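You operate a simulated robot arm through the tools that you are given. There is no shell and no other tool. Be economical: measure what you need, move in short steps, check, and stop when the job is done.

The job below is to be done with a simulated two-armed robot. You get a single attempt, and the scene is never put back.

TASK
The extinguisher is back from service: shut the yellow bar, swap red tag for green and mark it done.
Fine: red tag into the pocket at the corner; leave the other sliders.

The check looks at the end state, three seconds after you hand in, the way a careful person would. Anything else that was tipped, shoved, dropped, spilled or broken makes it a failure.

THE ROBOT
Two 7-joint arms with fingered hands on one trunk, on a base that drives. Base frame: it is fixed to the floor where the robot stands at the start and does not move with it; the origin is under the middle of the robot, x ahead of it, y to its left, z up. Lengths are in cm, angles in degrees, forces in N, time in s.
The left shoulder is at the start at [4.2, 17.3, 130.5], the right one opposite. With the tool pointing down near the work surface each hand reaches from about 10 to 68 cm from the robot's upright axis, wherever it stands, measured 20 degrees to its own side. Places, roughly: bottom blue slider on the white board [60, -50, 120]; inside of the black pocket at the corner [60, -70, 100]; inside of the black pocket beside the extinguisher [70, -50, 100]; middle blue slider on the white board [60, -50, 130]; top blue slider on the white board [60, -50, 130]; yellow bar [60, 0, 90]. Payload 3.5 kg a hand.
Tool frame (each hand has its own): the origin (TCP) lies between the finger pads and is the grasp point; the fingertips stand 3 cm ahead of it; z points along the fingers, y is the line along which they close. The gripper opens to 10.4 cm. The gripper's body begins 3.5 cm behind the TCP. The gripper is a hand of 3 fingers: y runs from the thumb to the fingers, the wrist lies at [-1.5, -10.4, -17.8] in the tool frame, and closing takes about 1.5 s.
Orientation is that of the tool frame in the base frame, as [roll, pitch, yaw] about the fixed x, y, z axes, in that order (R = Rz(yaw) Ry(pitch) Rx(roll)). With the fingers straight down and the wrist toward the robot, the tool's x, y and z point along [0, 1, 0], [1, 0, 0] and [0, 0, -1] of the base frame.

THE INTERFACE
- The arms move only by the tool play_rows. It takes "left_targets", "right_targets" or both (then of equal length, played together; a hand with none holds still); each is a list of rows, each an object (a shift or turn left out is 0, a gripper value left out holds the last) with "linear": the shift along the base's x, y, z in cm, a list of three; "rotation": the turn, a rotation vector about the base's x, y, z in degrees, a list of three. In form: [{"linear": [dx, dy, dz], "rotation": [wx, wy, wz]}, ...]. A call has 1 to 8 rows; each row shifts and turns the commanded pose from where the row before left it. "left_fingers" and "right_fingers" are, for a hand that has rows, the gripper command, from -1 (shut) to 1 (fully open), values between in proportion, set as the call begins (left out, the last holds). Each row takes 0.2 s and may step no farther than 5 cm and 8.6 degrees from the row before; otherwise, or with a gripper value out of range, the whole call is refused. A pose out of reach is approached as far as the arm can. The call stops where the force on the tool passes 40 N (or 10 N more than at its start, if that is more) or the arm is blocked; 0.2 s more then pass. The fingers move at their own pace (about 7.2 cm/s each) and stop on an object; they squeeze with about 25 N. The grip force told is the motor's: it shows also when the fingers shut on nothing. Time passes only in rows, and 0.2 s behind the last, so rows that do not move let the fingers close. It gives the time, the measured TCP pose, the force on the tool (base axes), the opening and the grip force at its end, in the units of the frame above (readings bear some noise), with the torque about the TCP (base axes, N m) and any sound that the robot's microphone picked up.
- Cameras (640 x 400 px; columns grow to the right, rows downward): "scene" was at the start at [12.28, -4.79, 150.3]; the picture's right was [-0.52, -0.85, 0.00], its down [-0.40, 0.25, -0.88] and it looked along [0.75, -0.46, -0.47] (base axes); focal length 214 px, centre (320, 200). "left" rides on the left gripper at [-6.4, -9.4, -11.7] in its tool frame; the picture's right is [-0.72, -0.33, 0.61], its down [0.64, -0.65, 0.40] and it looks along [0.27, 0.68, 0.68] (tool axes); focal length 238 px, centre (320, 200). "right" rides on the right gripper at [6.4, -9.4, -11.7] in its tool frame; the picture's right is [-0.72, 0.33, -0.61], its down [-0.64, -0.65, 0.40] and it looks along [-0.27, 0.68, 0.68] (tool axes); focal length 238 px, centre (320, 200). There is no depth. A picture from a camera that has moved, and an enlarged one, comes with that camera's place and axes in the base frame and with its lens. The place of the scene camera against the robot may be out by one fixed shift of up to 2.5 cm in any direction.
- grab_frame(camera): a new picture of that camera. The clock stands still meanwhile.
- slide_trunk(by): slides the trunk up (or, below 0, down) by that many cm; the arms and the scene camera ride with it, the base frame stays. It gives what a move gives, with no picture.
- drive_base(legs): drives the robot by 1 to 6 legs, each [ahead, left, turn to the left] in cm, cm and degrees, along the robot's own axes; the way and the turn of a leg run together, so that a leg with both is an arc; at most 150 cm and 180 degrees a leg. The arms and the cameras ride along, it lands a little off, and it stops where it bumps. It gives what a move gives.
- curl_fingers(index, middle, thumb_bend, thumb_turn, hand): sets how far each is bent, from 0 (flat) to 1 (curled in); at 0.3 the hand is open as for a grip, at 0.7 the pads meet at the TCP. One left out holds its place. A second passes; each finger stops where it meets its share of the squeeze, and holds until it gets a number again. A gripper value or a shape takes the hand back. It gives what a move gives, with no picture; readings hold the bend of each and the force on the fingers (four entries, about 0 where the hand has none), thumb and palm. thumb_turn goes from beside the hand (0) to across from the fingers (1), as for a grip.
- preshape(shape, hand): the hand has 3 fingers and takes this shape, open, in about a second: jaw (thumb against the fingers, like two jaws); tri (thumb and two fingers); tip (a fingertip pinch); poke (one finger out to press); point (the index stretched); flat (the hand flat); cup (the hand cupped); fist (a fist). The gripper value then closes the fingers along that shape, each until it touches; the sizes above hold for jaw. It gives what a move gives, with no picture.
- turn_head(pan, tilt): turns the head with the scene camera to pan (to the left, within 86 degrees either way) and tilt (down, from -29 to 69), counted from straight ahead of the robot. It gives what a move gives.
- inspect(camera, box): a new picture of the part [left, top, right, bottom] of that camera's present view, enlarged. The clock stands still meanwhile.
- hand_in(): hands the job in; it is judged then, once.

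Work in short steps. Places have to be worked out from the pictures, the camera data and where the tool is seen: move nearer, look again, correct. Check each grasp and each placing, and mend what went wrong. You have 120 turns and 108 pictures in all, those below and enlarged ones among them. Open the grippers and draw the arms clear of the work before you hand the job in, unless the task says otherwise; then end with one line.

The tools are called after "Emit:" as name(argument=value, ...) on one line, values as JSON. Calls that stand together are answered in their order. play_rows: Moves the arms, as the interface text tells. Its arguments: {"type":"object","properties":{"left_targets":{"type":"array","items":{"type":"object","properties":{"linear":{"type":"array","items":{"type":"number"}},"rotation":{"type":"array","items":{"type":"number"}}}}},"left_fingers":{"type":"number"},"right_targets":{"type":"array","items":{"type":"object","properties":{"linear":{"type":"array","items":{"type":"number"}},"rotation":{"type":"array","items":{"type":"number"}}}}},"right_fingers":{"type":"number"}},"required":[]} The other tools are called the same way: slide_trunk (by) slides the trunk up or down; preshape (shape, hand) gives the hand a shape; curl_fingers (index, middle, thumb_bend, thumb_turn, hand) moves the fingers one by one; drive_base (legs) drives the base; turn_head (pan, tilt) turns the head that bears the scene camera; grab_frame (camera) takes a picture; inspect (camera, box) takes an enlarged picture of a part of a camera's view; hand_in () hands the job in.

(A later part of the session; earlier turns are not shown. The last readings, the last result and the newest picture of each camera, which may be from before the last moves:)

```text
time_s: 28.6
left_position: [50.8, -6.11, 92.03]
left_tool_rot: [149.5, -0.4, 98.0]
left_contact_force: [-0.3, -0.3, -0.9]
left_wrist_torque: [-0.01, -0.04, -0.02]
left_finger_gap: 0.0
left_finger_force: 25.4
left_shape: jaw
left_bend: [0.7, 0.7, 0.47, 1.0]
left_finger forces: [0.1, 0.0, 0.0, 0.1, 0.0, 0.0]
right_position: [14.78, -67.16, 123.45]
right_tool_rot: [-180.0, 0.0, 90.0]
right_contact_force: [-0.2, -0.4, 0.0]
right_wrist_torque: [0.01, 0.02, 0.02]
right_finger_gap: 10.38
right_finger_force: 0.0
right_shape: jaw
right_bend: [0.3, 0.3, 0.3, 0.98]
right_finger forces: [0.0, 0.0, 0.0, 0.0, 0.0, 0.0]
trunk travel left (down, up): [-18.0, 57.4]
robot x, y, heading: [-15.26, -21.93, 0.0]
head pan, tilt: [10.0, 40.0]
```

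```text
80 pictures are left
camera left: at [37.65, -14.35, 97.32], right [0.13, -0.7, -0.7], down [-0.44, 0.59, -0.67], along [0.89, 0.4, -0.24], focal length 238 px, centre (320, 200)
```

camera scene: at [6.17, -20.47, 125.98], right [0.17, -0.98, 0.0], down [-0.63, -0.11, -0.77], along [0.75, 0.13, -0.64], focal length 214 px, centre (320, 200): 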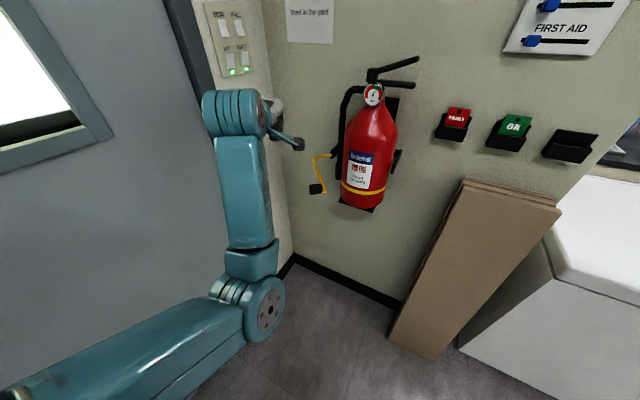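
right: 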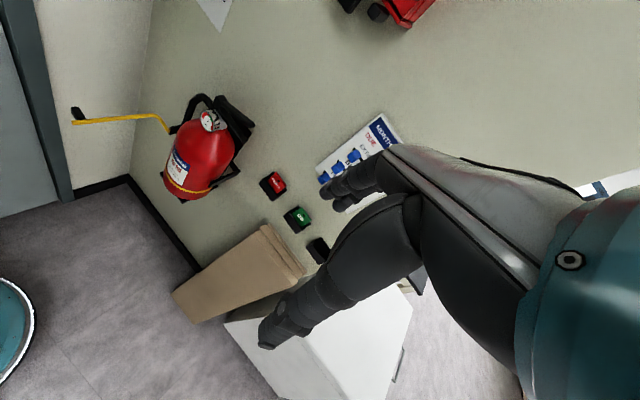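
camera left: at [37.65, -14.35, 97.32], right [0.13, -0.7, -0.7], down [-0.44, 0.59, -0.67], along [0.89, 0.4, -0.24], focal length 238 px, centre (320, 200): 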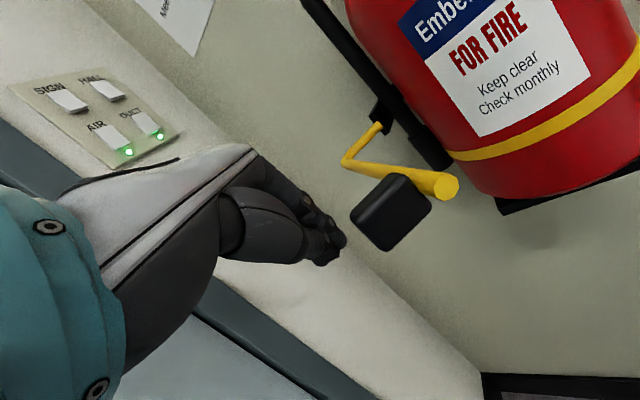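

The fingertips are now at bar level, with the end at (46.3,-14.4,92.2). I'll push along the arc again in two halves.

Emit:
play_rows(left_targets=[{"linear": [0.6, -2, 0]}, {"linear": [0.6, -2, 0]}, {"linear": [0, -1.5, 0]}, {"linear": [-0.15, -1.5, 0]}])

Emit:
grab_frame(camera="left")

```text
time_s: 29.6
left_position: [52.25, -12.13, 92.34]
left_tool_rot: [149.0, -1.2, 98.6]
left_contact_force: [-0.1, 0.3, 0.3]
left_wrist_torque: [-0.05, 0.02, 0.04]
left_finger_gap: 0.0
left_finger_force: 24.9
left_shape: jaw
left_bend: [0.7, 0.7, 0.47, 1.0]
left_finger forces: [0.1, 0.0, 0.1, 0.0, 0.0, 0.0]
right_position: [14.84, -67.26, 123.46]
right_tool_rot: [180.0, -0.1, 90.1]
right_contact_force: [0.4, 0.0, 0.3]
right_wrist_torque: [0.02, 0.01, 0.0]
right_finger_gap: 10.36
right_finger_force: 0.1
right_shape: jaw
right_bend: [0.3, 0.3, 0.3, 0.98]
right_finger forces: [0.1, 0.0, 0.0, 0.1, 0.1, 0.0]
trunk travel left (down, up): [-18.0, 57.4]
robot x, y, heading: [-15.26, -21.95, -0.0]
head pan, tilt: [10.0, 40.0]
```

```text
79 pictures are left
camera left: at [39.26, -20.64, 97.38], right [0.14, -0.69, -0.71], down [-0.44, 0.6, -0.67], along [0.88, 0.41, -0.22], focal length 238 px, centre (320, 200)
```

left: 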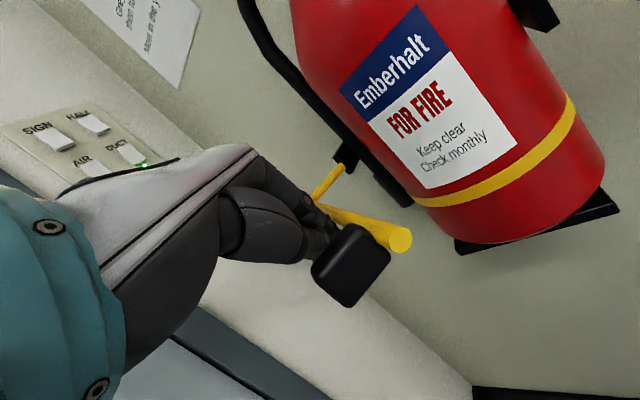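

The bar is moving (end now about (47,-18)) with slight arm compliance. Continuing along the arc.

Emit:
play_rows(left_targets=[{"linear": [0, -1.5, 0]}, {"linear": [0.1, -1.5, 0]}, {"linear": [0.3, -1.5, 0]}, {"linear": [0.5, -1.2, 0]}])

Emit:
grab_frame(camera="left")

```text
time_s: 30.6
left_position: [52.56, -18.75, 91.91]
left_tool_rot: [149.8, -0.4, 97.7]
left_contact_force: [-0.2, -0.2, 0.5]
left_wrist_torque: [0.02, 0.04, -0.02]
left_finger_gap: 0.0
left_finger_force: 24.5
left_shape: jaw
left_bend: [0.7, 0.7, 0.47, 1.0]
left_finger forces: [0.0, 0.0, 0.0, 0.0, 0.1, 0.1]
right_position: [14.73, -67.24, 123.51]
right_tool_rot: [-180.0, 0.0, 90.0]
right_contact_force: [-0.4, 0.3, -0.4]
right_wrist_torque: [-0.01, -0.04, 0.0]
right_finger_gap: 10.36
right_finger_force: 0.1
right_shape: jaw
right_bend: [0.3, 0.3, 0.3, 0.98]
right_finger forces: [0.0, 0.0, 0.0, 0.0, 0.0, 0.0]
trunk travel left (down, up): [-18.0, 57.4]
robot x, y, heading: [-15.23, -21.82, -0.1]
head pan, tilt: [10.0, 40.0]
```

```text
78 pictures are left
camera left: at [39.59, -27.05, 97.14], right [0.12, -0.7, -0.7], down [-0.44, 0.59, -0.67], along [0.89, 0.39, -0.24], focal length 238 px, centre (320, 200)
```

left: 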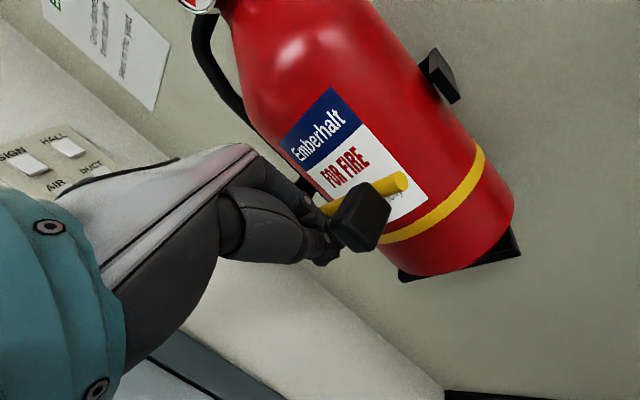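

The bar is at about 86° and crossing the extinguisher's front. I'll keep pushing inward to the latch.

Emit:
play_rows(left_targets=[{"linear": [0.8, -0.8, 0]}, {"linear": [0.9, -0.7, 0]}, {"linear": [0.9, -0.6, 0]}])

Emit:
grab_frame(camera="left")

Emit:
inspect(camera="scene", box=[280, 40, 440, 240])

```text
time_s: 31.4
left_position: [54.92, -20.61, 92.08]
left_tool_rot: [149.8, -0.4, 98.1]
left_contact_force: [-20.9, 7.8, 1.6]
left_wrist_torque: [0.04, 0.01, 0.21]
left_finger_gap: 0.0
left_finger_force: 25.2
left_shape: jaw
left_bend: [0.7, 0.7, 0.47, 1.0]
left_finger forces: [15.7, 11.6, 0.1, 0.0, 0.0, 0.1]
right_position: [14.54, -67.08, 123.52]
right_tool_rot: [179.8, 0.2, 90.1]
right_contact_force: [0.8, -0.6, -0.1]
right_wrist_torque: [-0.01, 0.02, 0.02]
right_finger_gap: 10.37
right_finger_force: 0.2
right_shape: jaw
right_bend: [0.3, 0.3, 0.3, 0.98]
right_finger forces: [0.1, 0.0, 0.0, 0.0, 0.0, 0.1]
trunk travel left (down, up): [-18.0, 57.4]
robot x, y, heading: [-15.02, -21.89, -0.2]
head pan, tilt: [10.0, 40.0]
```

```text
77 pictures are left
camera left: at [42.03, -28.98, 97.44], right [0.13, -0.7, -0.7], down [-0.45, 0.59, -0.67], along [0.89, 0.4, -0.24], focal length 238 px, centre (320, 200)
```

left: 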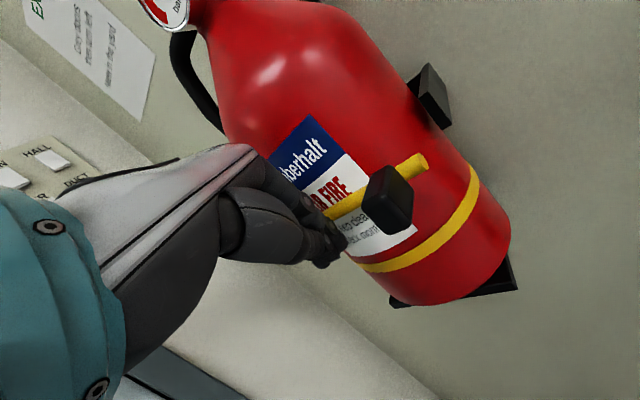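

```text
2.00 times, centred on (360, 140) of scene
camera zoom: at [5.89, -20.34, 126.04], right [0.17, -0.98, 0.0], down [-0.63, -0.11, -0.77], along [0.76, 0.13, -0.64], focal length 429 px, centre (240, 320)
```

zoom: 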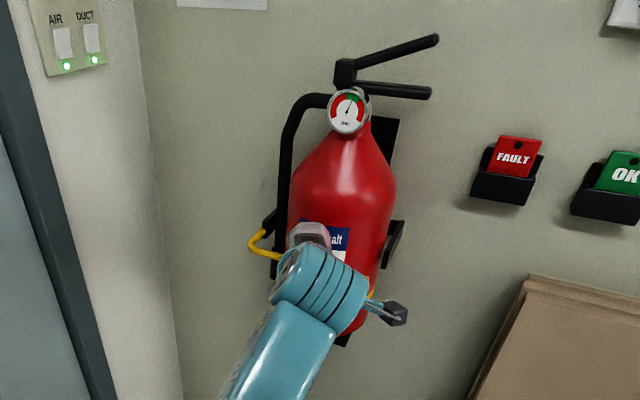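

Contact force is 22 N and the bar has rotated about 100°, apparently against its stop. I'll press slightly more, then back off and check that it stays.

Emit:
play_rows(left_targets=[{"linear": [0.5, -0.2, 0]}, {"linear": [0, 0, 0]}])

Emit:
play_rows(left_targets=[{"linear": [-3, 1, 0]}, {"linear": [-4.5, 1, 0]}, {"linear": [-4.5, 2, 1]}, {"linear": [-4.5, 3, 2]}, {"linear": [-4, 4, 2]}])

Emit:
inspect(camera="scene", box=[280, 40, 440, 240])

Emit:
grab_frame(camera="left")

```text
time_s: 31.8
left_position: [55.29, -20.73, 92.27]
left_tool_rot: [149.7, -0.5, 98.3]
left_contact_force: [-30.2, 8.4, 6.2]
left_wrist_torque: [0.1, -0.09, 0.23]
left_finger_gap: 0.0
left_finger_force: 25.4
left_shape: jaw
left_bend: [0.7, 0.7, 0.47, 1.0]
left_finger forces: [20.4, 16.2, 0.0, 0.1, 0.0, 0.0]
right_position: [14.28, -67.04, 123.57]
right_tool_rot: [179.7, 0.2, 90.1]
right_contact_force: [0.6, -0.1, -0.2]
right_wrist_torque: [0.01, 0.03, -0.02]
right_finger_gap: 10.37
right_finger_force: 0.0
right_shape: jaw
right_bend: [0.3, 0.3, 0.3, 0.98]
right_finger forces: [0.0, 0.0, 0.0, 0.1, 0.0, 0.0]
trunk travel left (down, up): [-18.0, 57.4]
robot x, y, heading: [-15.14, -21.92, 0.3]
head pan, tilt: [10.0, 40.0]
stopped in row 2 (left hand): the force on the tool passed its limit at 42 N (the readings are from after the stop); the commanded pose is now the measured one
```

```text
refused: row 3 steps farther than a row can; nothing moved
```

```text
2.00 times, centred on (360, 140) of scene
camera zoom: at [5.64, -20.36, 126.08], right [0.17, -0.98, 0.0], down [-0.63, -0.11, -0.77], along [0.76, 0.13, -0.64], focal length 429 px, centre (240, 320)
```

zoom: 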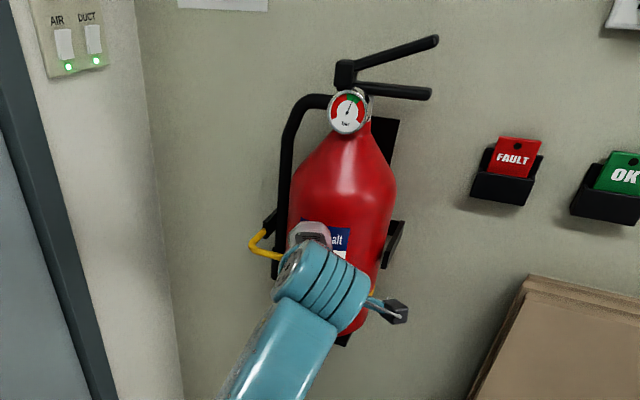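

```text
74 pictures are left
camera left: at [42.23, -29.07, 97.49], right [0.13, -0.7, -0.7], down [-0.45, 0.59, -0.67], along [0.88, 0.4, -0.24], focal length 238 px, centre (320, 200)
```

left: 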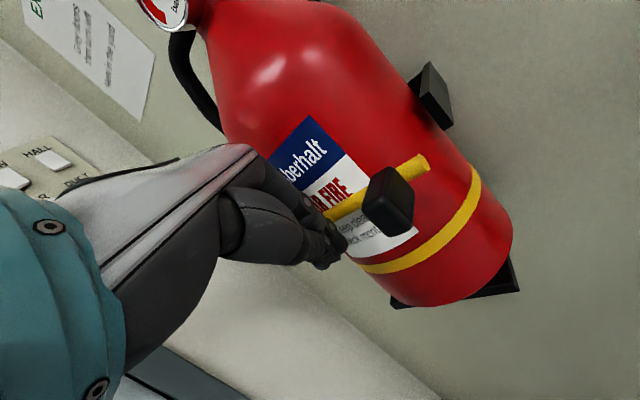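

The force limit was reached at a firm stop, but I can't tell whether the bar or the fingertip is bearing on the cylinder. I'll back off and look.

Emit:
play_rows(left_targets=[{"linear": [-3, 1, 0]}, {"linear": [-4.5, 1, 0]}, {"linear": [-4, 2, 1]}, {"linear": [-3, 3, 2]}, {"linear": [-2, 4, 2]}, {"linear": [-2, 4, 2]}])

Emit:
inspect(camera="scene", box=[280, 40, 440, 240])

Emit:
grab_frame(camera="left")

```text
time_s: 32.7
left_position: [45.62, -14.45, 102.26]
left_tool_rot: [139.6, -0.2, 99.6]
left_contact_force: [0.3, -1.0, -0.3]
left_wrist_torque: [0.01, -0.02, 0.05]
left_finger_gap: 0.0
left_finger_force: 25.1
left_shape: jaw
left_bend: [0.7, 0.7, 0.47, 1.0]
left_finger forces: [0.0, 0.1, 0.0, 0.0, 0.0, 0.1]
right_position: [14.81, -67.13, 123.42]
right_tool_rot: [-179.9, 0.0, 89.9]
right_contact_force: [0.0, 1.2, 0.3]
right_wrist_torque: [0.0, -0.01, -0.04]
right_finger_gap: 10.33
right_finger_force: 0.0
right_shape: jaw
right_bend: [0.3, 0.3, 0.3, 0.98]
right_finger forces: [0.0, 0.0, 0.0, 0.0, 0.1, 0.0]
trunk travel left (down, up): [-18.0, 57.4]
robot x, y, heading: [-15.31, -21.66, -0.1]
head pan, tilt: [10.0, 40.0]
stopped in row 4 (left hand): the arm was blocked; the commanded pose is now the measured one
```

```text
2.00 times, centred on (360, 140) of scene
camera zoom: at [6.17, -20.41, 125.98], right [0.17, -0.98, 0.0], down [-0.63, -0.11, -0.77], along [0.75, 0.13, -0.64], focal length 429 px, centre (240, 320)
```

zoom: 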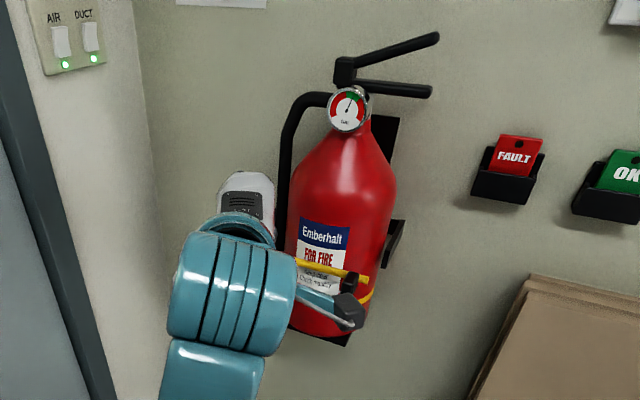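

```text
72 pictures are left
camera left: at [32.16, -23.15, 104.95], right [0.27, -0.68, -0.68], down [-0.34, 0.6, -0.73], along [0.9, 0.42, -0.07], focal length 238 px, centre (320, 200)
```

left: 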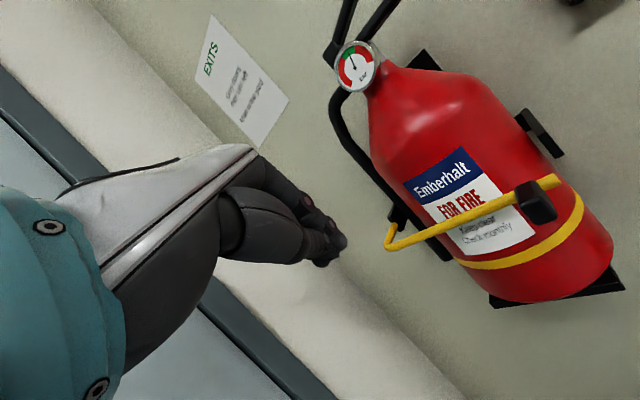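

The bar now lies across the extinguisher's front at about 100° from where it started, and it stays there. Next I'll retract the left hand upward, untilting it, since moving straight back folds the elbow.

Emit:
play_rows(left_targets=[{"linear": [0, 1, 4]}, {"linear": [0, 1, 4], "rotation": [0, 8, 0]}, {"linear": [0, 1, 4], "rotation": [0, 8, 0]}, {"linear": [0, 1, 4], "rotation": [0, 8, 0]}, {"linear": [-1, 1, 4], "rotation": [0, 8, 0]}, {"linear": [-4, 0, 0]}, {"linear": [-4, 0, 0]}, {"linear": [-4, 0, 0]}])

Emit:
inspect(camera="scene", box=[280, 40, 440, 240])

```text
time_s: 34.5
left_position: [47.22, -8.17, 124.32]
left_tool_rot: [171.4, -5.0, 98.0]
left_contact_force: [-0.1, -0.1, 0.1]
left_wrist_torque: [-0.02, -0.02, 0.0]
left_finger_gap: 0.0
left_finger_force: 25.0
left_shape: jaw
left_bend: [0.7, 0.7, 0.47, 1.0]
left_finger forces: [0.0, 0.0, 0.0, 0.0, 0.0, 0.1]
left hand out of reach, approached as far as the arm can: row 4, 5, 6, 7, 8
right_position: [14.71, -67.17, 123.49]
right_tool_rot: [180.0, 0.0, 90.0]
right_contact_force: [-1.6, -0.6, -1.0]
right_wrist_torque: [0.03, 0.0, 0.0]
right_finger_gap: 10.39
right_finger_force: 0.1
right_shape: jaw
right_bend: [0.3, 0.3, 0.3, 0.98]
right_finger forces: [0.1, 0.0, 0.1, 0.0, 0.0, 0.1]
trunk travel left (down, up): [-18.0, 57.4]
robot x, y, heading: [-15.11, -22.14, 0.2]
head pan, tilt: [10.0, 40.0]
```

```text
2.00 times, centred on (360, 140) of scene
camera zoom: at [6.14, -20.44, 125.98], right [0.17, -0.98, 0.0], down [-0.63, -0.11, -0.77], along [0.75, 0.13, -0.64], focal length 429 px, centre (240, 320)
```

zoom: 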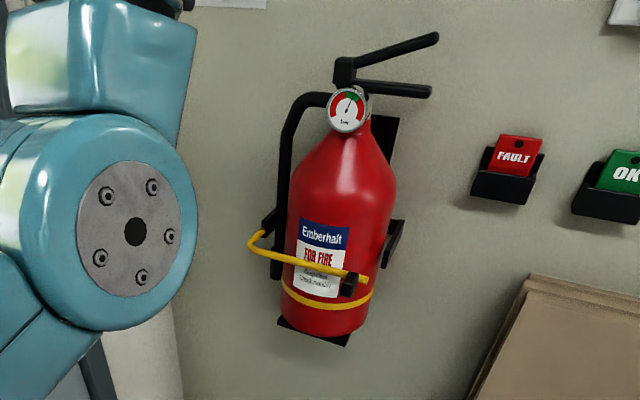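

The bar is shut across the extinguisher. The left arm has folded into an awkward elbow-forward posture, so I'll send it out left and back to recover.

Emit:
play_rows(left_targets=[{"linear": [0, 4, 3]}, {"linear": [-2, 4, 3]}, {"linear": [-3, 3, 2]}, {"linear": [-4, 0, 0]}, {"linear": [-4, 0, 0]}, {"linear": [-4, 0, 0]}])

Emit:
grab_frame(camera="scene")

```text
refused: row 2 steps farther than a row can; nothing moved
```

```text
70 pictures are left
camera scene: at [6.14, -20.44, 125.98], right [0.17, -0.98, 0.0], down [-0.63, -0.11, -0.77], along [0.75, 0.13, -0.64], focal length 214 px, centre (320, 200)
```

scene: 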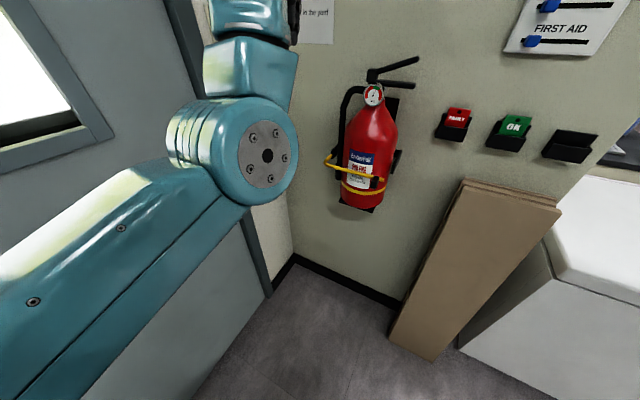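

I'll retry the retreat with smaller rows, going left and back while also lowering a little so the elbow can unfold.

Emit:
play_rows(left_targets=[{"linear": [-1, 3, 0]}, {"linear": [-2, 3, -2]}, {"linear": [-4, 1, -2]}, {"linear": [-4, 0, -2]}, {"linear": [-4, 0, 0]}, {"linear": [-4, 0, 0]}, {"linear": [0, 0, 0]}])

Emit:
grab_frame(camera="scene")

```text
time_s: 36.1
left_position: [42.99, 5.93, 119.47]
left_tool_rot: [171.5, -5.0, 98.0]
left_contact_force: [-0.8, 0.5, 0.2]
left_wrist_torque: [0.01, 0.01, 0.02]
left_finger_gap: 0.0
left_finger_force: 25.1
left_shape: jaw
left_bend: [0.7, 0.7, 0.47, 1.0]
left_finger forces: [0.0, 0.0, 0.1, 0.0, 0.0, 0.1]
left hand out of reach, approached as far as the arm can: row 1, 2, 3, 4, 5, 6
right_position: [14.8, -67.05, 123.32]
right_tool_rot: [180.0, -0.1, 90.0]
right_contact_force: [0.2, 0.9, -0.4]
right_wrist_torque: [0.0, -0.01, 0.01]
right_finger_gap: 10.37
right_finger_force: 0.1
right_shape: jaw
right_bend: [0.3, 0.3, 0.3, 0.98]
right_finger forces: [0.0, 0.0, 0.0, 0.0, 0.0, 0.1]
trunk travel left (down, up): [-18.0, 57.4]
robot x, y, heading: [-14.94, -21.93, -0.1]
head pan, tilt: [10.0, 40.0]
```

```text
69 pictures are left
camera scene: at [6.15, -20.46, 125.98], right [0.17, -0.98, 0.0], down [-0.63, -0.11, -0.77], along [0.75, 0.13, -0.64], focal length 214 px, centre (320, 200)
```

scene: 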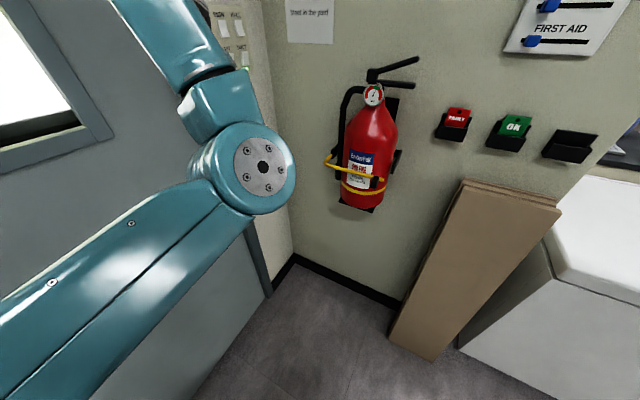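

The left hand is now at (43,6,119), clear enough to shift the base. I'll drive to about (-5,-35) so the right arm faces the tags, with the left arm staying short of the extinguisher.

Emit:
drive_base(legs=[[10, -13, 0]])

Emit:
turn_head(pan=-15, tilt=20)

Emit:
grab_frame(camera="scene")

Emit:
grab_frame(camera="right")

```text
time_s: 37.5
left_position: [53.03, -6.91, 119.65]
left_tool_rot: [171.4, -5.0, 98.0]
left_contact_force: [0.2, -0.1, 0.4]
left_wrist_torque: [0.02, 0.03, 0.03]
left_finger_gap: 0.01
left_finger_force: 25.1
left_shape: jaw
left_bend: [0.7, 0.7, 0.47, 1.0]
left_finger forces: [0.0, 0.1, 0.1, 0.0, 0.0, 0.0]
right_position: [24.75, -80.14, 123.38]
right_tool_rot: [-180.0, 0.1, 89.9]
right_contact_force: [-0.2, 0.2, 0.0]
right_wrist_torque: [0.03, 0.03, 0.01]
right_finger_gap: 10.36
right_finger_force: 0.0
right_shape: jaw
right_bend: [0.3, 0.3, 0.3, 0.98]
right_finger forces: [0.1, 0.0, 0.0, 0.0, 0.1, 0.0]
trunk travel left (down, up): [-18.0, 57.4]
robot x, y, heading: [-4.81, -34.72, 0.1]
head pan, tilt: [10.0, 40.0]
```

```text
time_s: 38.4
left_position: [52.96, -6.98, 119.66]
left_tool_rot: [171.5, -4.9, 98.1]
left_contact_force: [0.0, -0.4, -0.6]
left_wrist_torque: [0.0, -0.04, 0.0]
left_finger_gap: 0.0
left_finger_force: 25.5
left_shape: jaw
left_bend: [0.7, 0.7, 0.47, 1.0]
left_finger forces: [0.0, 0.1, 0.0, 0.0, 0.1, 0.1]
right_position: [24.77, -79.98, 123.27]
right_tool_rot: [180.0, -0.1, 90.0]
right_contact_force: [-0.5, -0.5, 0.6]
right_wrist_torque: [0.01, 0.02, 0.03]
right_finger_gap: 10.38
right_finger_force: 0.1
right_shape: jaw
right_bend: [0.3, 0.3, 0.3, 0.98]
right_finger forces: [0.1, 0.0, 0.1, 0.1, 0.0, 0.0]
trunk travel left (down, up): [-18.0, 57.4]
robot x, y, heading: [-4.97, -34.7, -0.0]
head pan, tilt: [-15.0, 20.0]
```

```text
68 pictures are left
camera scene: at [16.72, -37.13, 129.12], right [-0.26, -0.97, 0.0], down [-0.33, 0.09, -0.94], along [0.91, -0.24, -0.34], focal length 214 px, centre (320, 200)
```

scene: 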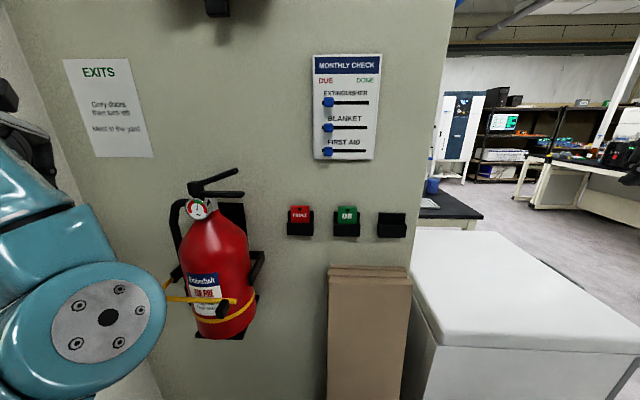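

```text
67 pictures are left
camera right: at [15.34, -73.65, 135.25], right [0.33, -0.72, 0.61], down [-0.65, -0.64, -0.4], along [0.68, -0.27, -0.68], focal length 238 px, centre (320, 200)
```

right: 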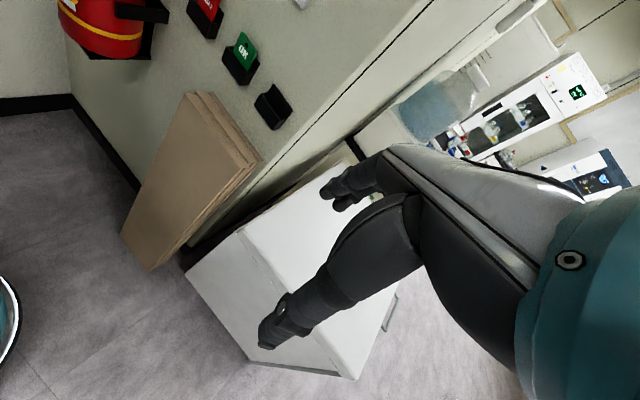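

Good frontal view. I'll zoom on tags, pockets and board to measure.

Emit:
inspect(camera="scene", box=[270, 190, 420, 250])

Emit:
inspect(camera="scene", box=[300, 50, 400, 170])

Emit:
inspect(camera="right", box=[180, 0, 310, 140])

Emit:
inspect(camera="scene", box=[150, 160, 280, 350])

```text
4.27 times, centred on (345, 220) of scene
camera zoom: at [16.72, -37.13, 129.12], right [-0.26, -0.97, 0.0], down [-0.33, 0.09, -0.94], along [0.91, -0.24, -0.34], focal length 915 px, centre (213, 115)
```

zoom: 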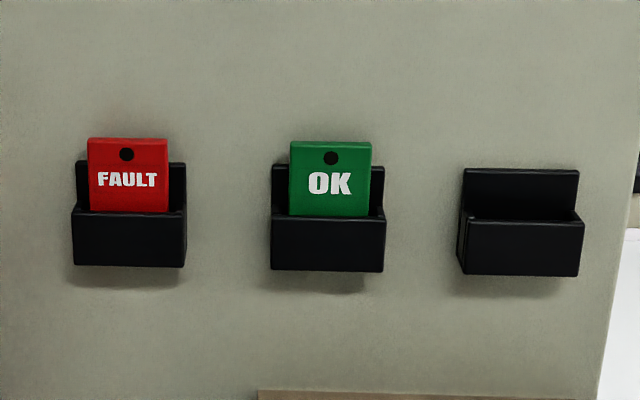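

```text
3.33 times, centred on (350, 110) of scene
camera zoom: at [16.72, -37.13, 129.12], right [-0.26, -0.97, 0.0], down [-0.33, 0.09, -0.94], along [0.91, -0.24, -0.34], focal length 715 px, centre (220, 500)
```

zoom: 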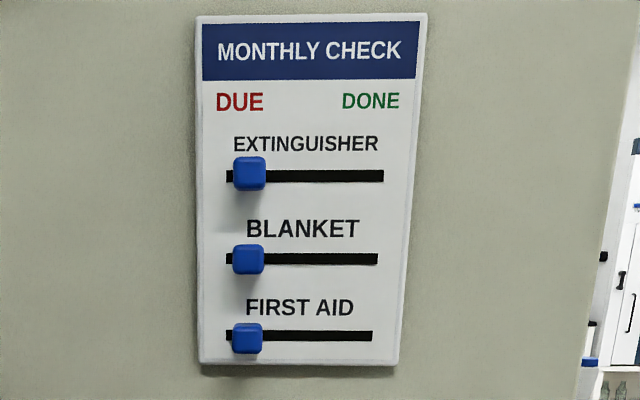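

```text
2.86 times, centred on (245, 70) of right
camera zoom: at [15.34, -73.65, 135.25], right [0.33, -0.72, 0.61], down [-0.65, -0.64, -0.4], along [0.68, -0.27, -0.68], focal length 681 px, centre (534, 571)
```

zoom: 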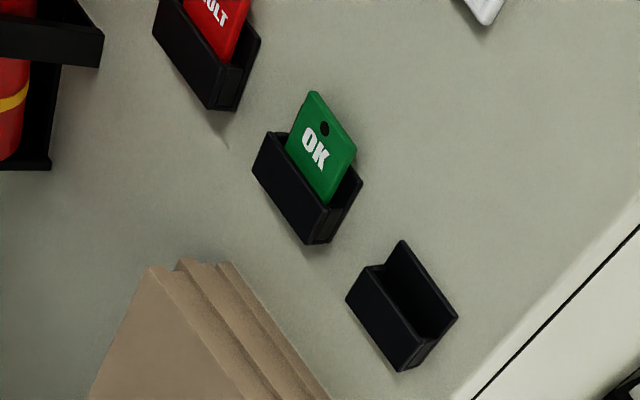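

```text
2.11 times, centred on (215, 255) of scene
camera zoom: at [16.72, -37.13, 129.12], right [-0.26, -0.97, 0.0], down [-0.33, 0.09, -0.94], along [0.91, -0.24, -0.34], focal length 452 px, centre (541, 84)
```

zoom: 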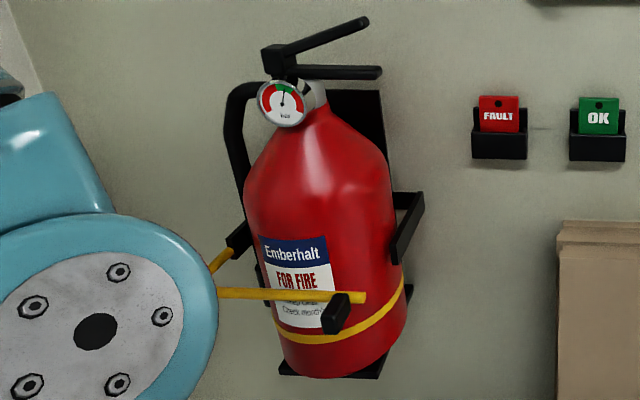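

I can grip each tag by its 4.5 cm-wide side edges, fingers pointing into the wall. I'll rotate the right hand to horizontal (fingers forward, closing axis along the wall) while moving toward the pockets, in two calls.

Emit:
play_rows(right_targets=[{"linear": [0, 1.5, 0], "rotation": [-4.9, -4.9, 4.9]}, {"linear": [0, 1.5, 0], "rotation": [-4.9, -4.9, 4.9]}, {"linear": [0, 1.5, 0], "rotation": [-4.9, -4.9, 4.9]}, {"linear": [0, 1.5, 0], "rotation": [-4.9, -4.9, 4.9]}, {"linear": [0, 1.5, 0], "rotation": [-4.9, -4.9, 4.9]}, {"linear": [0, 1.5, 0], "rotation": [-4.9, -4.9, 4.9]}, {"linear": [0, 1.5, 0], "rotation": [-4.9, -4.9, 4.9]}, {"linear": [0, 0, 0]}])

Emit:
play_rows(right_targets=[{"linear": [1, 1.5, 0], "rotation": [-4.9, -4.9, 4.9]}, {"linear": [1, 1.5, 0], "rotation": [-4.9, -4.9, 4.9]}, {"linear": [1, 1.5, 0], "rotation": [-4.9, -4.9, 4.9]}, {"linear": [1, 1.5, 0], "rotation": [-4.9, -4.9, 4.9]}, {"linear": [1, 1.5, 0], "rotation": [-4.9, -4.9, 4.9]}, {"linear": [1, 1.5, 0], "rotation": [-4.9, -4.9, 4.9]}, {"linear": [1, 1.5, 0], "rotation": [-4.9, -4.9, 4.9]}, {"linear": [0, 0, 0]}])

Emit:
grab_frame(camera="right")

Emit:
grab_frame(camera="scene")

```text
time_s: 40.2
left_position: [52.92, -6.95, 119.65]
left_tool_rot: [171.4, -4.9, 98.1]
left_contact_force: [0.4, 0.3, 0.1]
left_wrist_torque: [0.0, 0.01, -0.04]
left_finger_gap: 0.02
left_finger_force: 25.2
left_shape: jaw
left_bend: [0.7, 0.7, 0.47, 1.0]
left_finger forces: [0.0, 0.0, 0.0, 0.0, 0.0, 0.1]
right_position: [24.79, -69.58, 123.5]
right_tool_rot: [153.5, 41.5, 116.4]
right_contact_force: [0.5, 0.1, -0.8]
right_wrist_torque: [0.0, -0.03, 0.02]
right_finger_gap: 10.35
right_finger_force: 0.0
right_shape: jaw
right_bend: [0.3, 0.3, 0.3, 0.98]
right_finger forces: [0.0, 0.1, 0.0, 0.0, 0.0, 0.1]
trunk travel left (down, up): [-18.0, 57.4]
robot x, y, heading: [-5.35, -34.79, -0.2]
head pan, tilt: [-15.0, 20.0]
```

```text
time_s: 42.0
left_position: [52.9, -6.92, 119.49]
left_tool_rot: [171.3, -4.9, 98.1]
left_contact_force: [0.8, 0.5, 0.6]
left_wrist_torque: [0.01, -0.02, 0.02]
left_finger_gap: 0.0
left_finger_force: 25.2
left_shape: jaw
left_bend: [0.7, 0.7, 0.47, 1.0]
left_finger forces: [0.0, 0.1, 0.0, 0.1, 0.1, 0.1]
right_position: [32.33, -59.76, 125.17]
right_tool_rot: [137.9, 89.2, 137.3]
right_contact_force: [-0.4, -0.7, -0.8]
right_wrist_torque: [-0.02, 0.04, -0.02]
right_finger_gap: 10.39
right_finger_force: 0.1
right_shape: jaw
right_bend: [0.3, 0.3, 0.3, 0.98]
right_finger forces: [0.0, 0.0, 0.0, 0.0, 0.1, 0.1]
right hand out of reach, approached as far as the arm can: row 4, 5, 6
trunk travel left (down, up): [-18.0, 57.4]
robot x, y, heading: [-5.23, -34.74, -0.1]
head pan, tilt: [-15.0, 20.0]
```

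```text
62 pictures are left
camera right: at [20.47, -69.14, 118.96], right [-0.6, 0.32, 0.73], down [0.41, -0.66, 0.63], along [0.69, 0.68, 0.27], focal length 238 px, centre (320, 200)
```

right: 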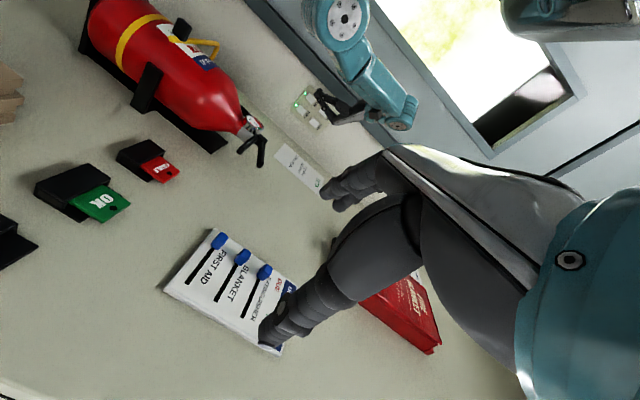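

```text
61 pictures are left
camera scene: at [16.72, -37.13, 129.13], right [-0.26, -0.97, 0.0], down [-0.33, 0.09, -0.94], along [0.91, -0.24, -0.34], focal length 214 px, centre (320, 200)
```

scene: 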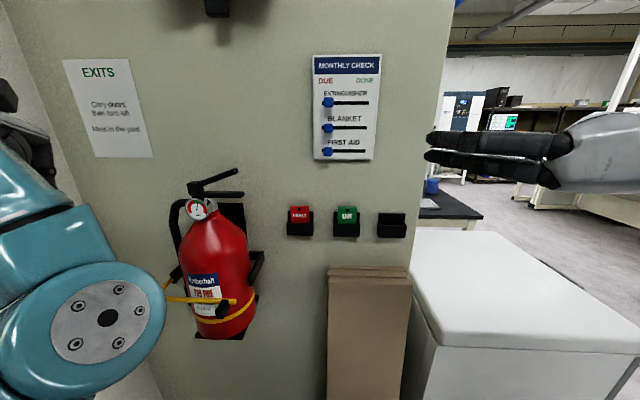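

The hand now points into the wall as planned. I'll zoom this hand camera's view to triangulate tags against its earlier view.

Emit:
inspect(camera="right", box=[0, 120, 200, 280])

Emit:
inspect(camera="right", box=[150, 210, 310, 360])

```text
2.50 times, centred on (100, 200) of right
camera zoom: at [20.47, -69.14, 118.96], right [-0.6, 0.32, 0.73], down [0.41, -0.66, 0.63], along [0.69, 0.68, 0.27], focal length 596 px, centre (870, 200)
```

zoom: 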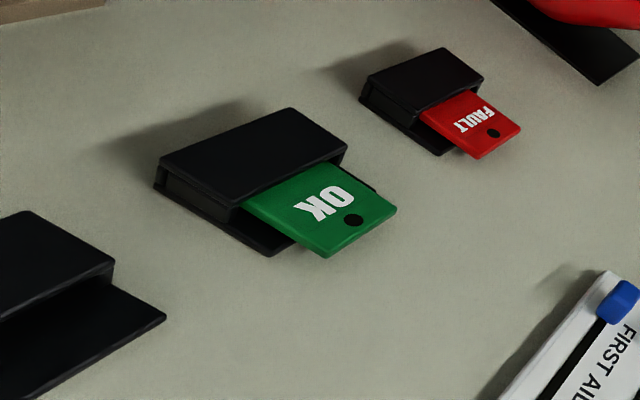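

```text
2.67 times, centred on (230, 285) of right
camera zoom: at [20.47, -69.14, 118.96], right [-0.6, 0.32, 0.73], down [0.41, -0.66, 0.63], along [0.69, 0.68, 0.27], focal length 636 px, centre (560, -27)
```

zoom: 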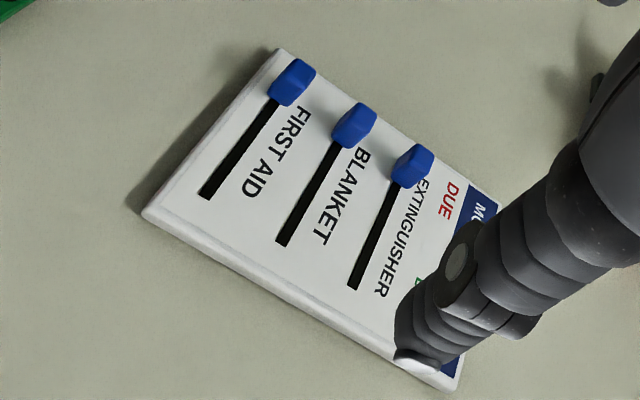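

Triangulation from the hand camera gives the red hole at (63.5,-45.9,107.8) and the green at (60.6,-56.8,107.7). So the wall yaw is about 15° and the bar is parallel to the wall, meaning it's shut. I'll move to a pre-grasp about 10 cm in front of the red tag.

Emit:
play_rows(right_targets=[{"linear": [2.4, 2.5, -2.5], "rotation": [0, 0, -7.5]}, {"linear": [2.4, 2.5, -2.5], "rotation": [0, 0, -7.5]}, {"linear": [2.4, 2.5, -2.5]}, {"linear": [2.4, 2.5, -2.5]}, {"linear": [2.4, 1.6, -2]}, {"linear": [2.4, 1.6, -2]}, {"linear": [2.4, 1.6, -2]}, {"linear": [2.4, 1.6, -2]}])

Emit:
grab_frame(camera="right")

Emit:
grab_frame(camera="scene")

```text
time_s: 43.8
left_position: [53.05, -7.01, 119.5]
left_tool_rot: [171.6, -4.9, 98.1]
left_contact_force: [0.0, -0.3, 0.2]
left_wrist_torque: [0.02, 0.0, -0.01]
left_finger_gap: 0.0
left_finger_force: 25.2
left_shape: jaw
left_bend: [0.7, 0.7, 0.47, 1.0]
left_finger forces: [0.0, 0.0, 0.0, 0.0, 0.1, 0.1]
right_position: [55.44, -44.97, 112.18]
right_tool_rot: [131.8, 89.0, 116.1]
right_contact_force: [0.1, 0.4, -0.5]
right_wrist_torque: [0.0, 0.0, -0.02]
right_finger_gap: 10.38
right_finger_force: 0.1
right_shape: jaw
right_bend: [0.3, 0.3, 0.3, 0.98]
right_finger forces: [0.0, 0.0, 0.0, 0.0, 0.1, 0.0]
right hand out of reach, approached as far as the arm can: row 1, 2, 3
trunk travel left (down, up): [-18.0, 57.4]
robot x, y, heading: [-4.99, -34.37, -0.1]
head pan, tilt: [-15.0, 20.0]
```

```text
58 pictures are left
camera right: at [41.53, -50.82, 105.93], right [-0.5, 0.47, 0.73], down [0.22, -0.75, 0.63], along [0.84, 0.47, 0.27], focal length 238 px, centre (320, 200)
```

right: 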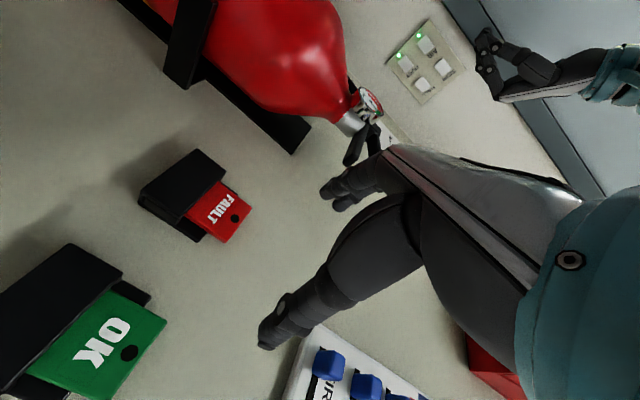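

```text
57 pictures are left
camera scene: at [16.81, -37.15, 129.1], right [-0.26, -0.97, 0.0], down [-0.33, 0.09, -0.94], along [0.91, -0.24, -0.34], focal length 214 px, centre (320, 200)
```

scene: 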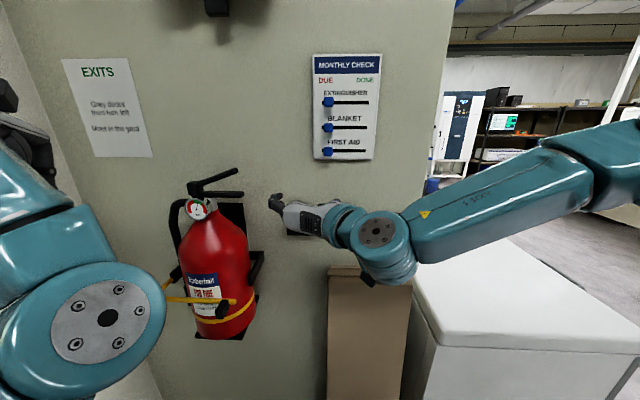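

Re-triangulated from nearer, the red hole is at about (65.5,-45,107.2). I'll shift 3 cm left along the wall, lower 5 cm and advance part way.

Emit:
play_rows(right_targets=[{"linear": [0, 0, -2.7]}, {"linear": [0, 0, -2.7]}, {"linear": [0.4, 1.5, 0]}, {"linear": [0.4, 1.4, 0]}, {"linear": [1.4, -0.4, 0]}, {"linear": [1.4, -0.4, 0]}, {"linear": [0, 0, 0]}])

Emit:
grab_frame(camera="right")

Emit:
inspect(camera="scene", box=[240, 160, 380, 260])

```text
time_s: 45.4
left_position: [52.89, -6.87, 119.58]
left_tool_rot: [171.4, -4.9, 98.0]
left_contact_force: [0.0, 0.2, -0.8]
left_wrist_torque: [-0.01, 0.0, -0.02]
left_finger_gap: 0.0
left_finger_force: 25.2
left_shape: jaw
left_bend: [0.7, 0.7, 0.47, 1.0]
left_finger forces: [0.1, 0.1, 0.1, 0.1, 0.0, 0.0]
right_position: [58.64, -42.83, 106.66]
right_tool_rot: [130.7, 89.0, 115.2]
right_contact_force: [0.5, -0.1, 0.2]
right_wrist_torque: [0.0, 0.0, 0.0]
right_finger_gap: 10.41
right_finger_force: 0.0
right_shape: jaw
right_bend: [0.3, 0.3, 0.3, 0.98]
right_finger forces: [0.1, 0.1, 0.1, 0.0, 0.0, 0.0]
trunk travel left (down, up): [-18.0, 57.4]
robot x, y, heading: [-5.41, -34.53, -0.3]
head pan, tilt: [-15.0, 20.0]
```

```text
56 pictures are left
camera right: at [44.8, -48.73, 100.51], right [-0.5, 0.47, 0.73], down [0.22, -0.75, 0.63], along [0.84, 0.47, 0.27], focal length 238 px, centre (320, 200)
```

right: 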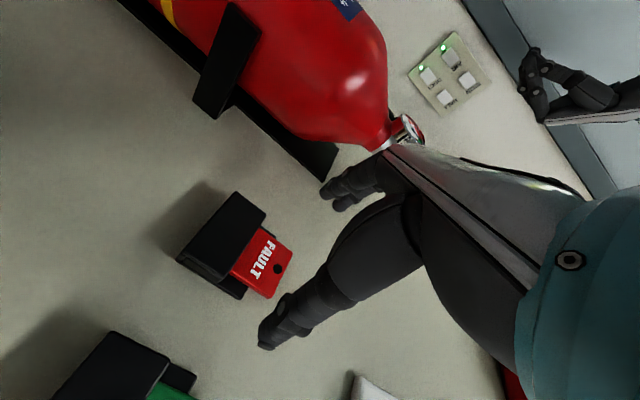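

```text
4.00 times, centred on (310, 210) of scene
camera zoom: at [16.71, -37.13, 129.13], right [-0.26, -0.97, 0.0], down [-0.33, 0.09, -0.94], along [0.91, -0.24, -0.34], focal length 858 px, centre (360, 160)
```

zoom: 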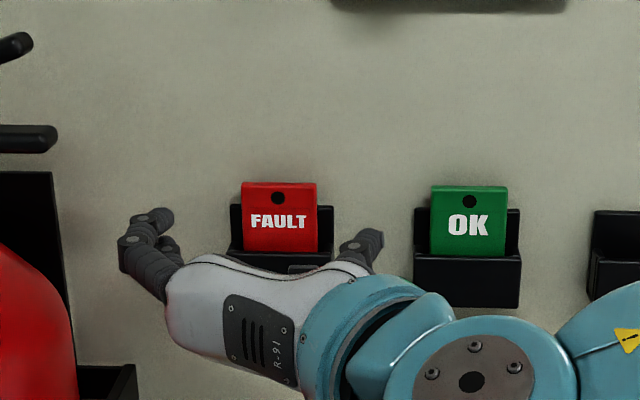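

The scene zoom and new triangulation agree (red hole 65.4,-45.05,107.25): 7.1 cm ahead and 0.3 cm to the right of the TCP. I'll advance about 4.2 cm.

Emit:
play_rows(right_targets=[{"linear": [1.35, -0.6, 0]}, {"linear": [1.35, -0.45, 0]}, {"linear": [1.3, -0.4, 0]}, {"linear": [0, 0, 0]}])

Emit:
grab_frame(camera="right")

Emit:
inspect(camera="scene", box=[240, 160, 380, 260])

```text
time_s: 46.4
left_position: [52.87, -6.91, 119.67]
left_tool_rot: [171.3, -5.0, 98.1]
left_contact_force: [-0.5, -0.5, 0.3]
left_wrist_torque: [-0.01, 0.0, 0.02]
left_finger_gap: 0.0
left_finger_force: 24.9
left_shape: jaw
left_bend: [0.7, 0.7, 0.47, 1.0]
left_finger forces: [0.1, 0.0, 0.0, 0.0, 0.0, 0.0]
right_position: [62.38, -44.26, 106.91]
right_tool_rot: [137.0, 89.2, 121.3]
right_contact_force: [0.1, -0.2, -0.6]
right_wrist_torque: [-0.01, -0.02, -0.02]
right_finger_gap: 10.4
right_finger_force: 0.1
right_shape: jaw
right_bend: [0.3, 0.3, 0.3, 0.98]
right_finger forces: [0.1, 0.0, 0.1, 0.0, 0.1, 0.0]
trunk travel left (down, up): [-18.0, 57.4]
robot x, y, heading: [-5.12, -34.75, 0.1]
head pan, tilt: [-15.0, 20.0]
```

```text
54 pictures are left
camera right: at [48.65, -50.09, 100.6], right [-0.5, 0.47, 0.73], down [0.22, -0.75, 0.63], along [0.84, 0.47, 0.27], focal length 238 px, centre (320, 200)
```

right: 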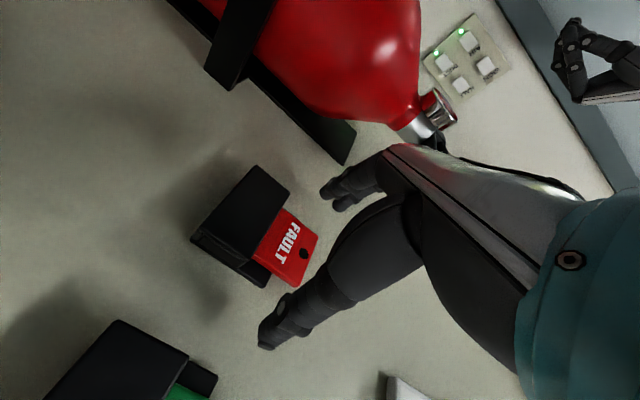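

```text
4.00 times, centred on (310, 210) of scene
camera zoom: at [16.71, -37.13, 129.13], right [-0.26, -0.97, 0.0], down [-0.33, 0.09, -0.94], along [0.91, -0.24, -0.34], focal length 858 px, centre (360, 160)
```

zoom: 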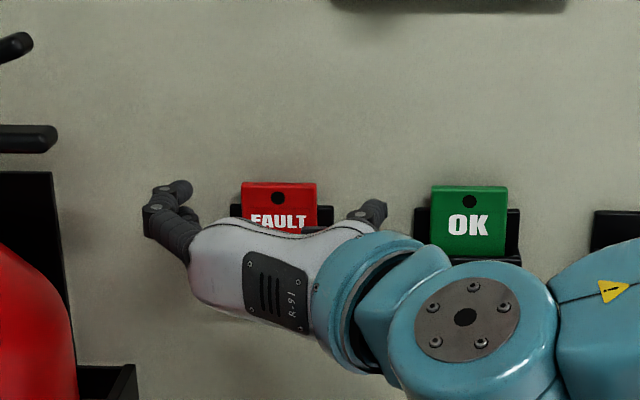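

Fingertips are centred on the tag and just at its front plane. I'll advance 0.7 cm more and close on the edges.

Emit:
play_rows(right_targets=[{"linear": [0.7, -0.2, 0]}, {"linear": [0, 0, 0]}])

Emit:
play_rows(right_targets=[{"linear": [0, 0, 0]}, {"linear": [0, 0, 0]}, {"linear": [0, 0, 0]}, {"linear": [0, 0, 0]}, {"linear": [0, 0, 0]}, {"linear": [0, 0, 0]}, {"linear": [0, 0, 0]}], right_fingers=-0.3)

Emit:
grab_frame(camera="right")

Emit:
inspect(camera="scene", box=[240, 160, 380, 260])

```text
time_s: 47.0
left_position: [53.02, -6.98, 119.52]
left_tool_rot: [171.4, -4.9, 98.0]
left_contact_force: [0.0, -0.5, 0.3]
left_wrist_torque: [0.0, 0.0, 0.01]
left_finger_gap: 0.0
left_finger_force: 25.5
left_shape: jaw
left_bend: [0.7, 0.7, 0.47, 1.0]
left_finger forces: [0.1, 0.0, 0.1, 0.0, 0.0, 0.0]
right_position: [63.26, -44.47, 106.84]
right_tool_rot: [141.3, 89.2, 125.5]
right_contact_force: [-0.6, -0.9, -0.1]
right_wrist_torque: [0.01, 0.0, -0.03]
right_finger_gap: 10.39
right_finger_force: 0.1
right_shape: jaw
right_bend: [0.3, 0.3, 0.3, 0.98]
right_finger forces: [0.0, 0.0, 0.0, 0.1, 0.1, 0.0]
trunk travel left (down, up): [-18.0, 57.4]
robot x, y, heading: [-5.2, -34.88, -0.3]
head pan, tilt: [-15.0, 20.0]
```

```text
time_s: 48.6
left_position: [52.73, -6.92, 119.6]
left_tool_rot: [171.3, -4.9, 98.0]
left_contact_force: [-0.2, -0.3, -0.1]
left_wrist_torque: [0.0, -0.03, 0.01]
left_finger_gap: 0.01
left_finger_force: 25.0
left_shape: jaw
left_bend: [0.7, 0.7, 0.47, 1.0]
left_finger forces: [0.1, 0.0, 0.1, 0.0, 0.0, 0.1]
right_position: [63.18, -44.45, 106.82]
right_tool_rot: [141.0, 89.2, 125.3]
right_contact_force: [-8.2, 1.2, 2.2]
right_wrist_torque: [0.03, -0.07, 0.18]
right_finger_gap: 1.6
right_finger_force: 25.7
right_shape: jaw
right_bend: [0.72, 0.73, 0.75, 1.0]
right_finger forces: [23.6, 0.0, 0.0, 0.0, 23.9, 0.1]
trunk travel left (down, up): [-18.0, 57.4]
robot x, y, heading: [-5.41, -35.03, -0.0]
head pan, tilt: [-15.0, 20.0]
```

```text
52 pictures are left
camera right: at [49.27, -50.33, 100.65], right [-0.5, 0.47, 0.73], down [0.22, -0.75, 0.63], along [0.84, 0.47, 0.27], focal length 238 px, centre (320, 200)
```

right: 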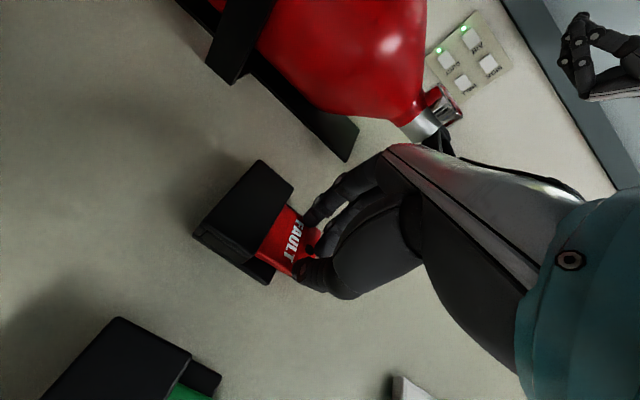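

```text
4.00 times, centred on (310, 210) of scene
camera zoom: at [16.6, -37.12, 129.15], right [-0.26, -0.97, 0.0], down [-0.33, 0.09, -0.94], along [0.91, -0.24, -0.34], focal length 858 px, centre (360, 160)
```

zoom: 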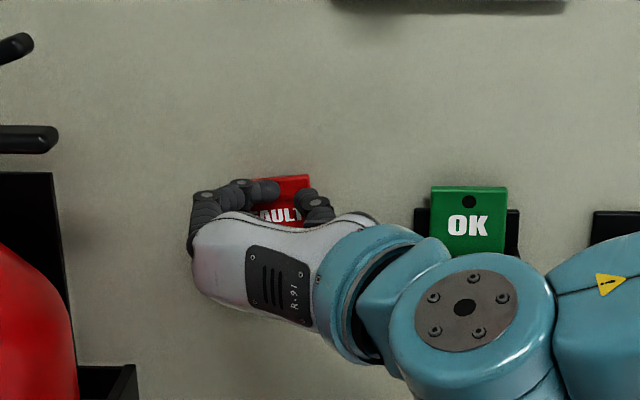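

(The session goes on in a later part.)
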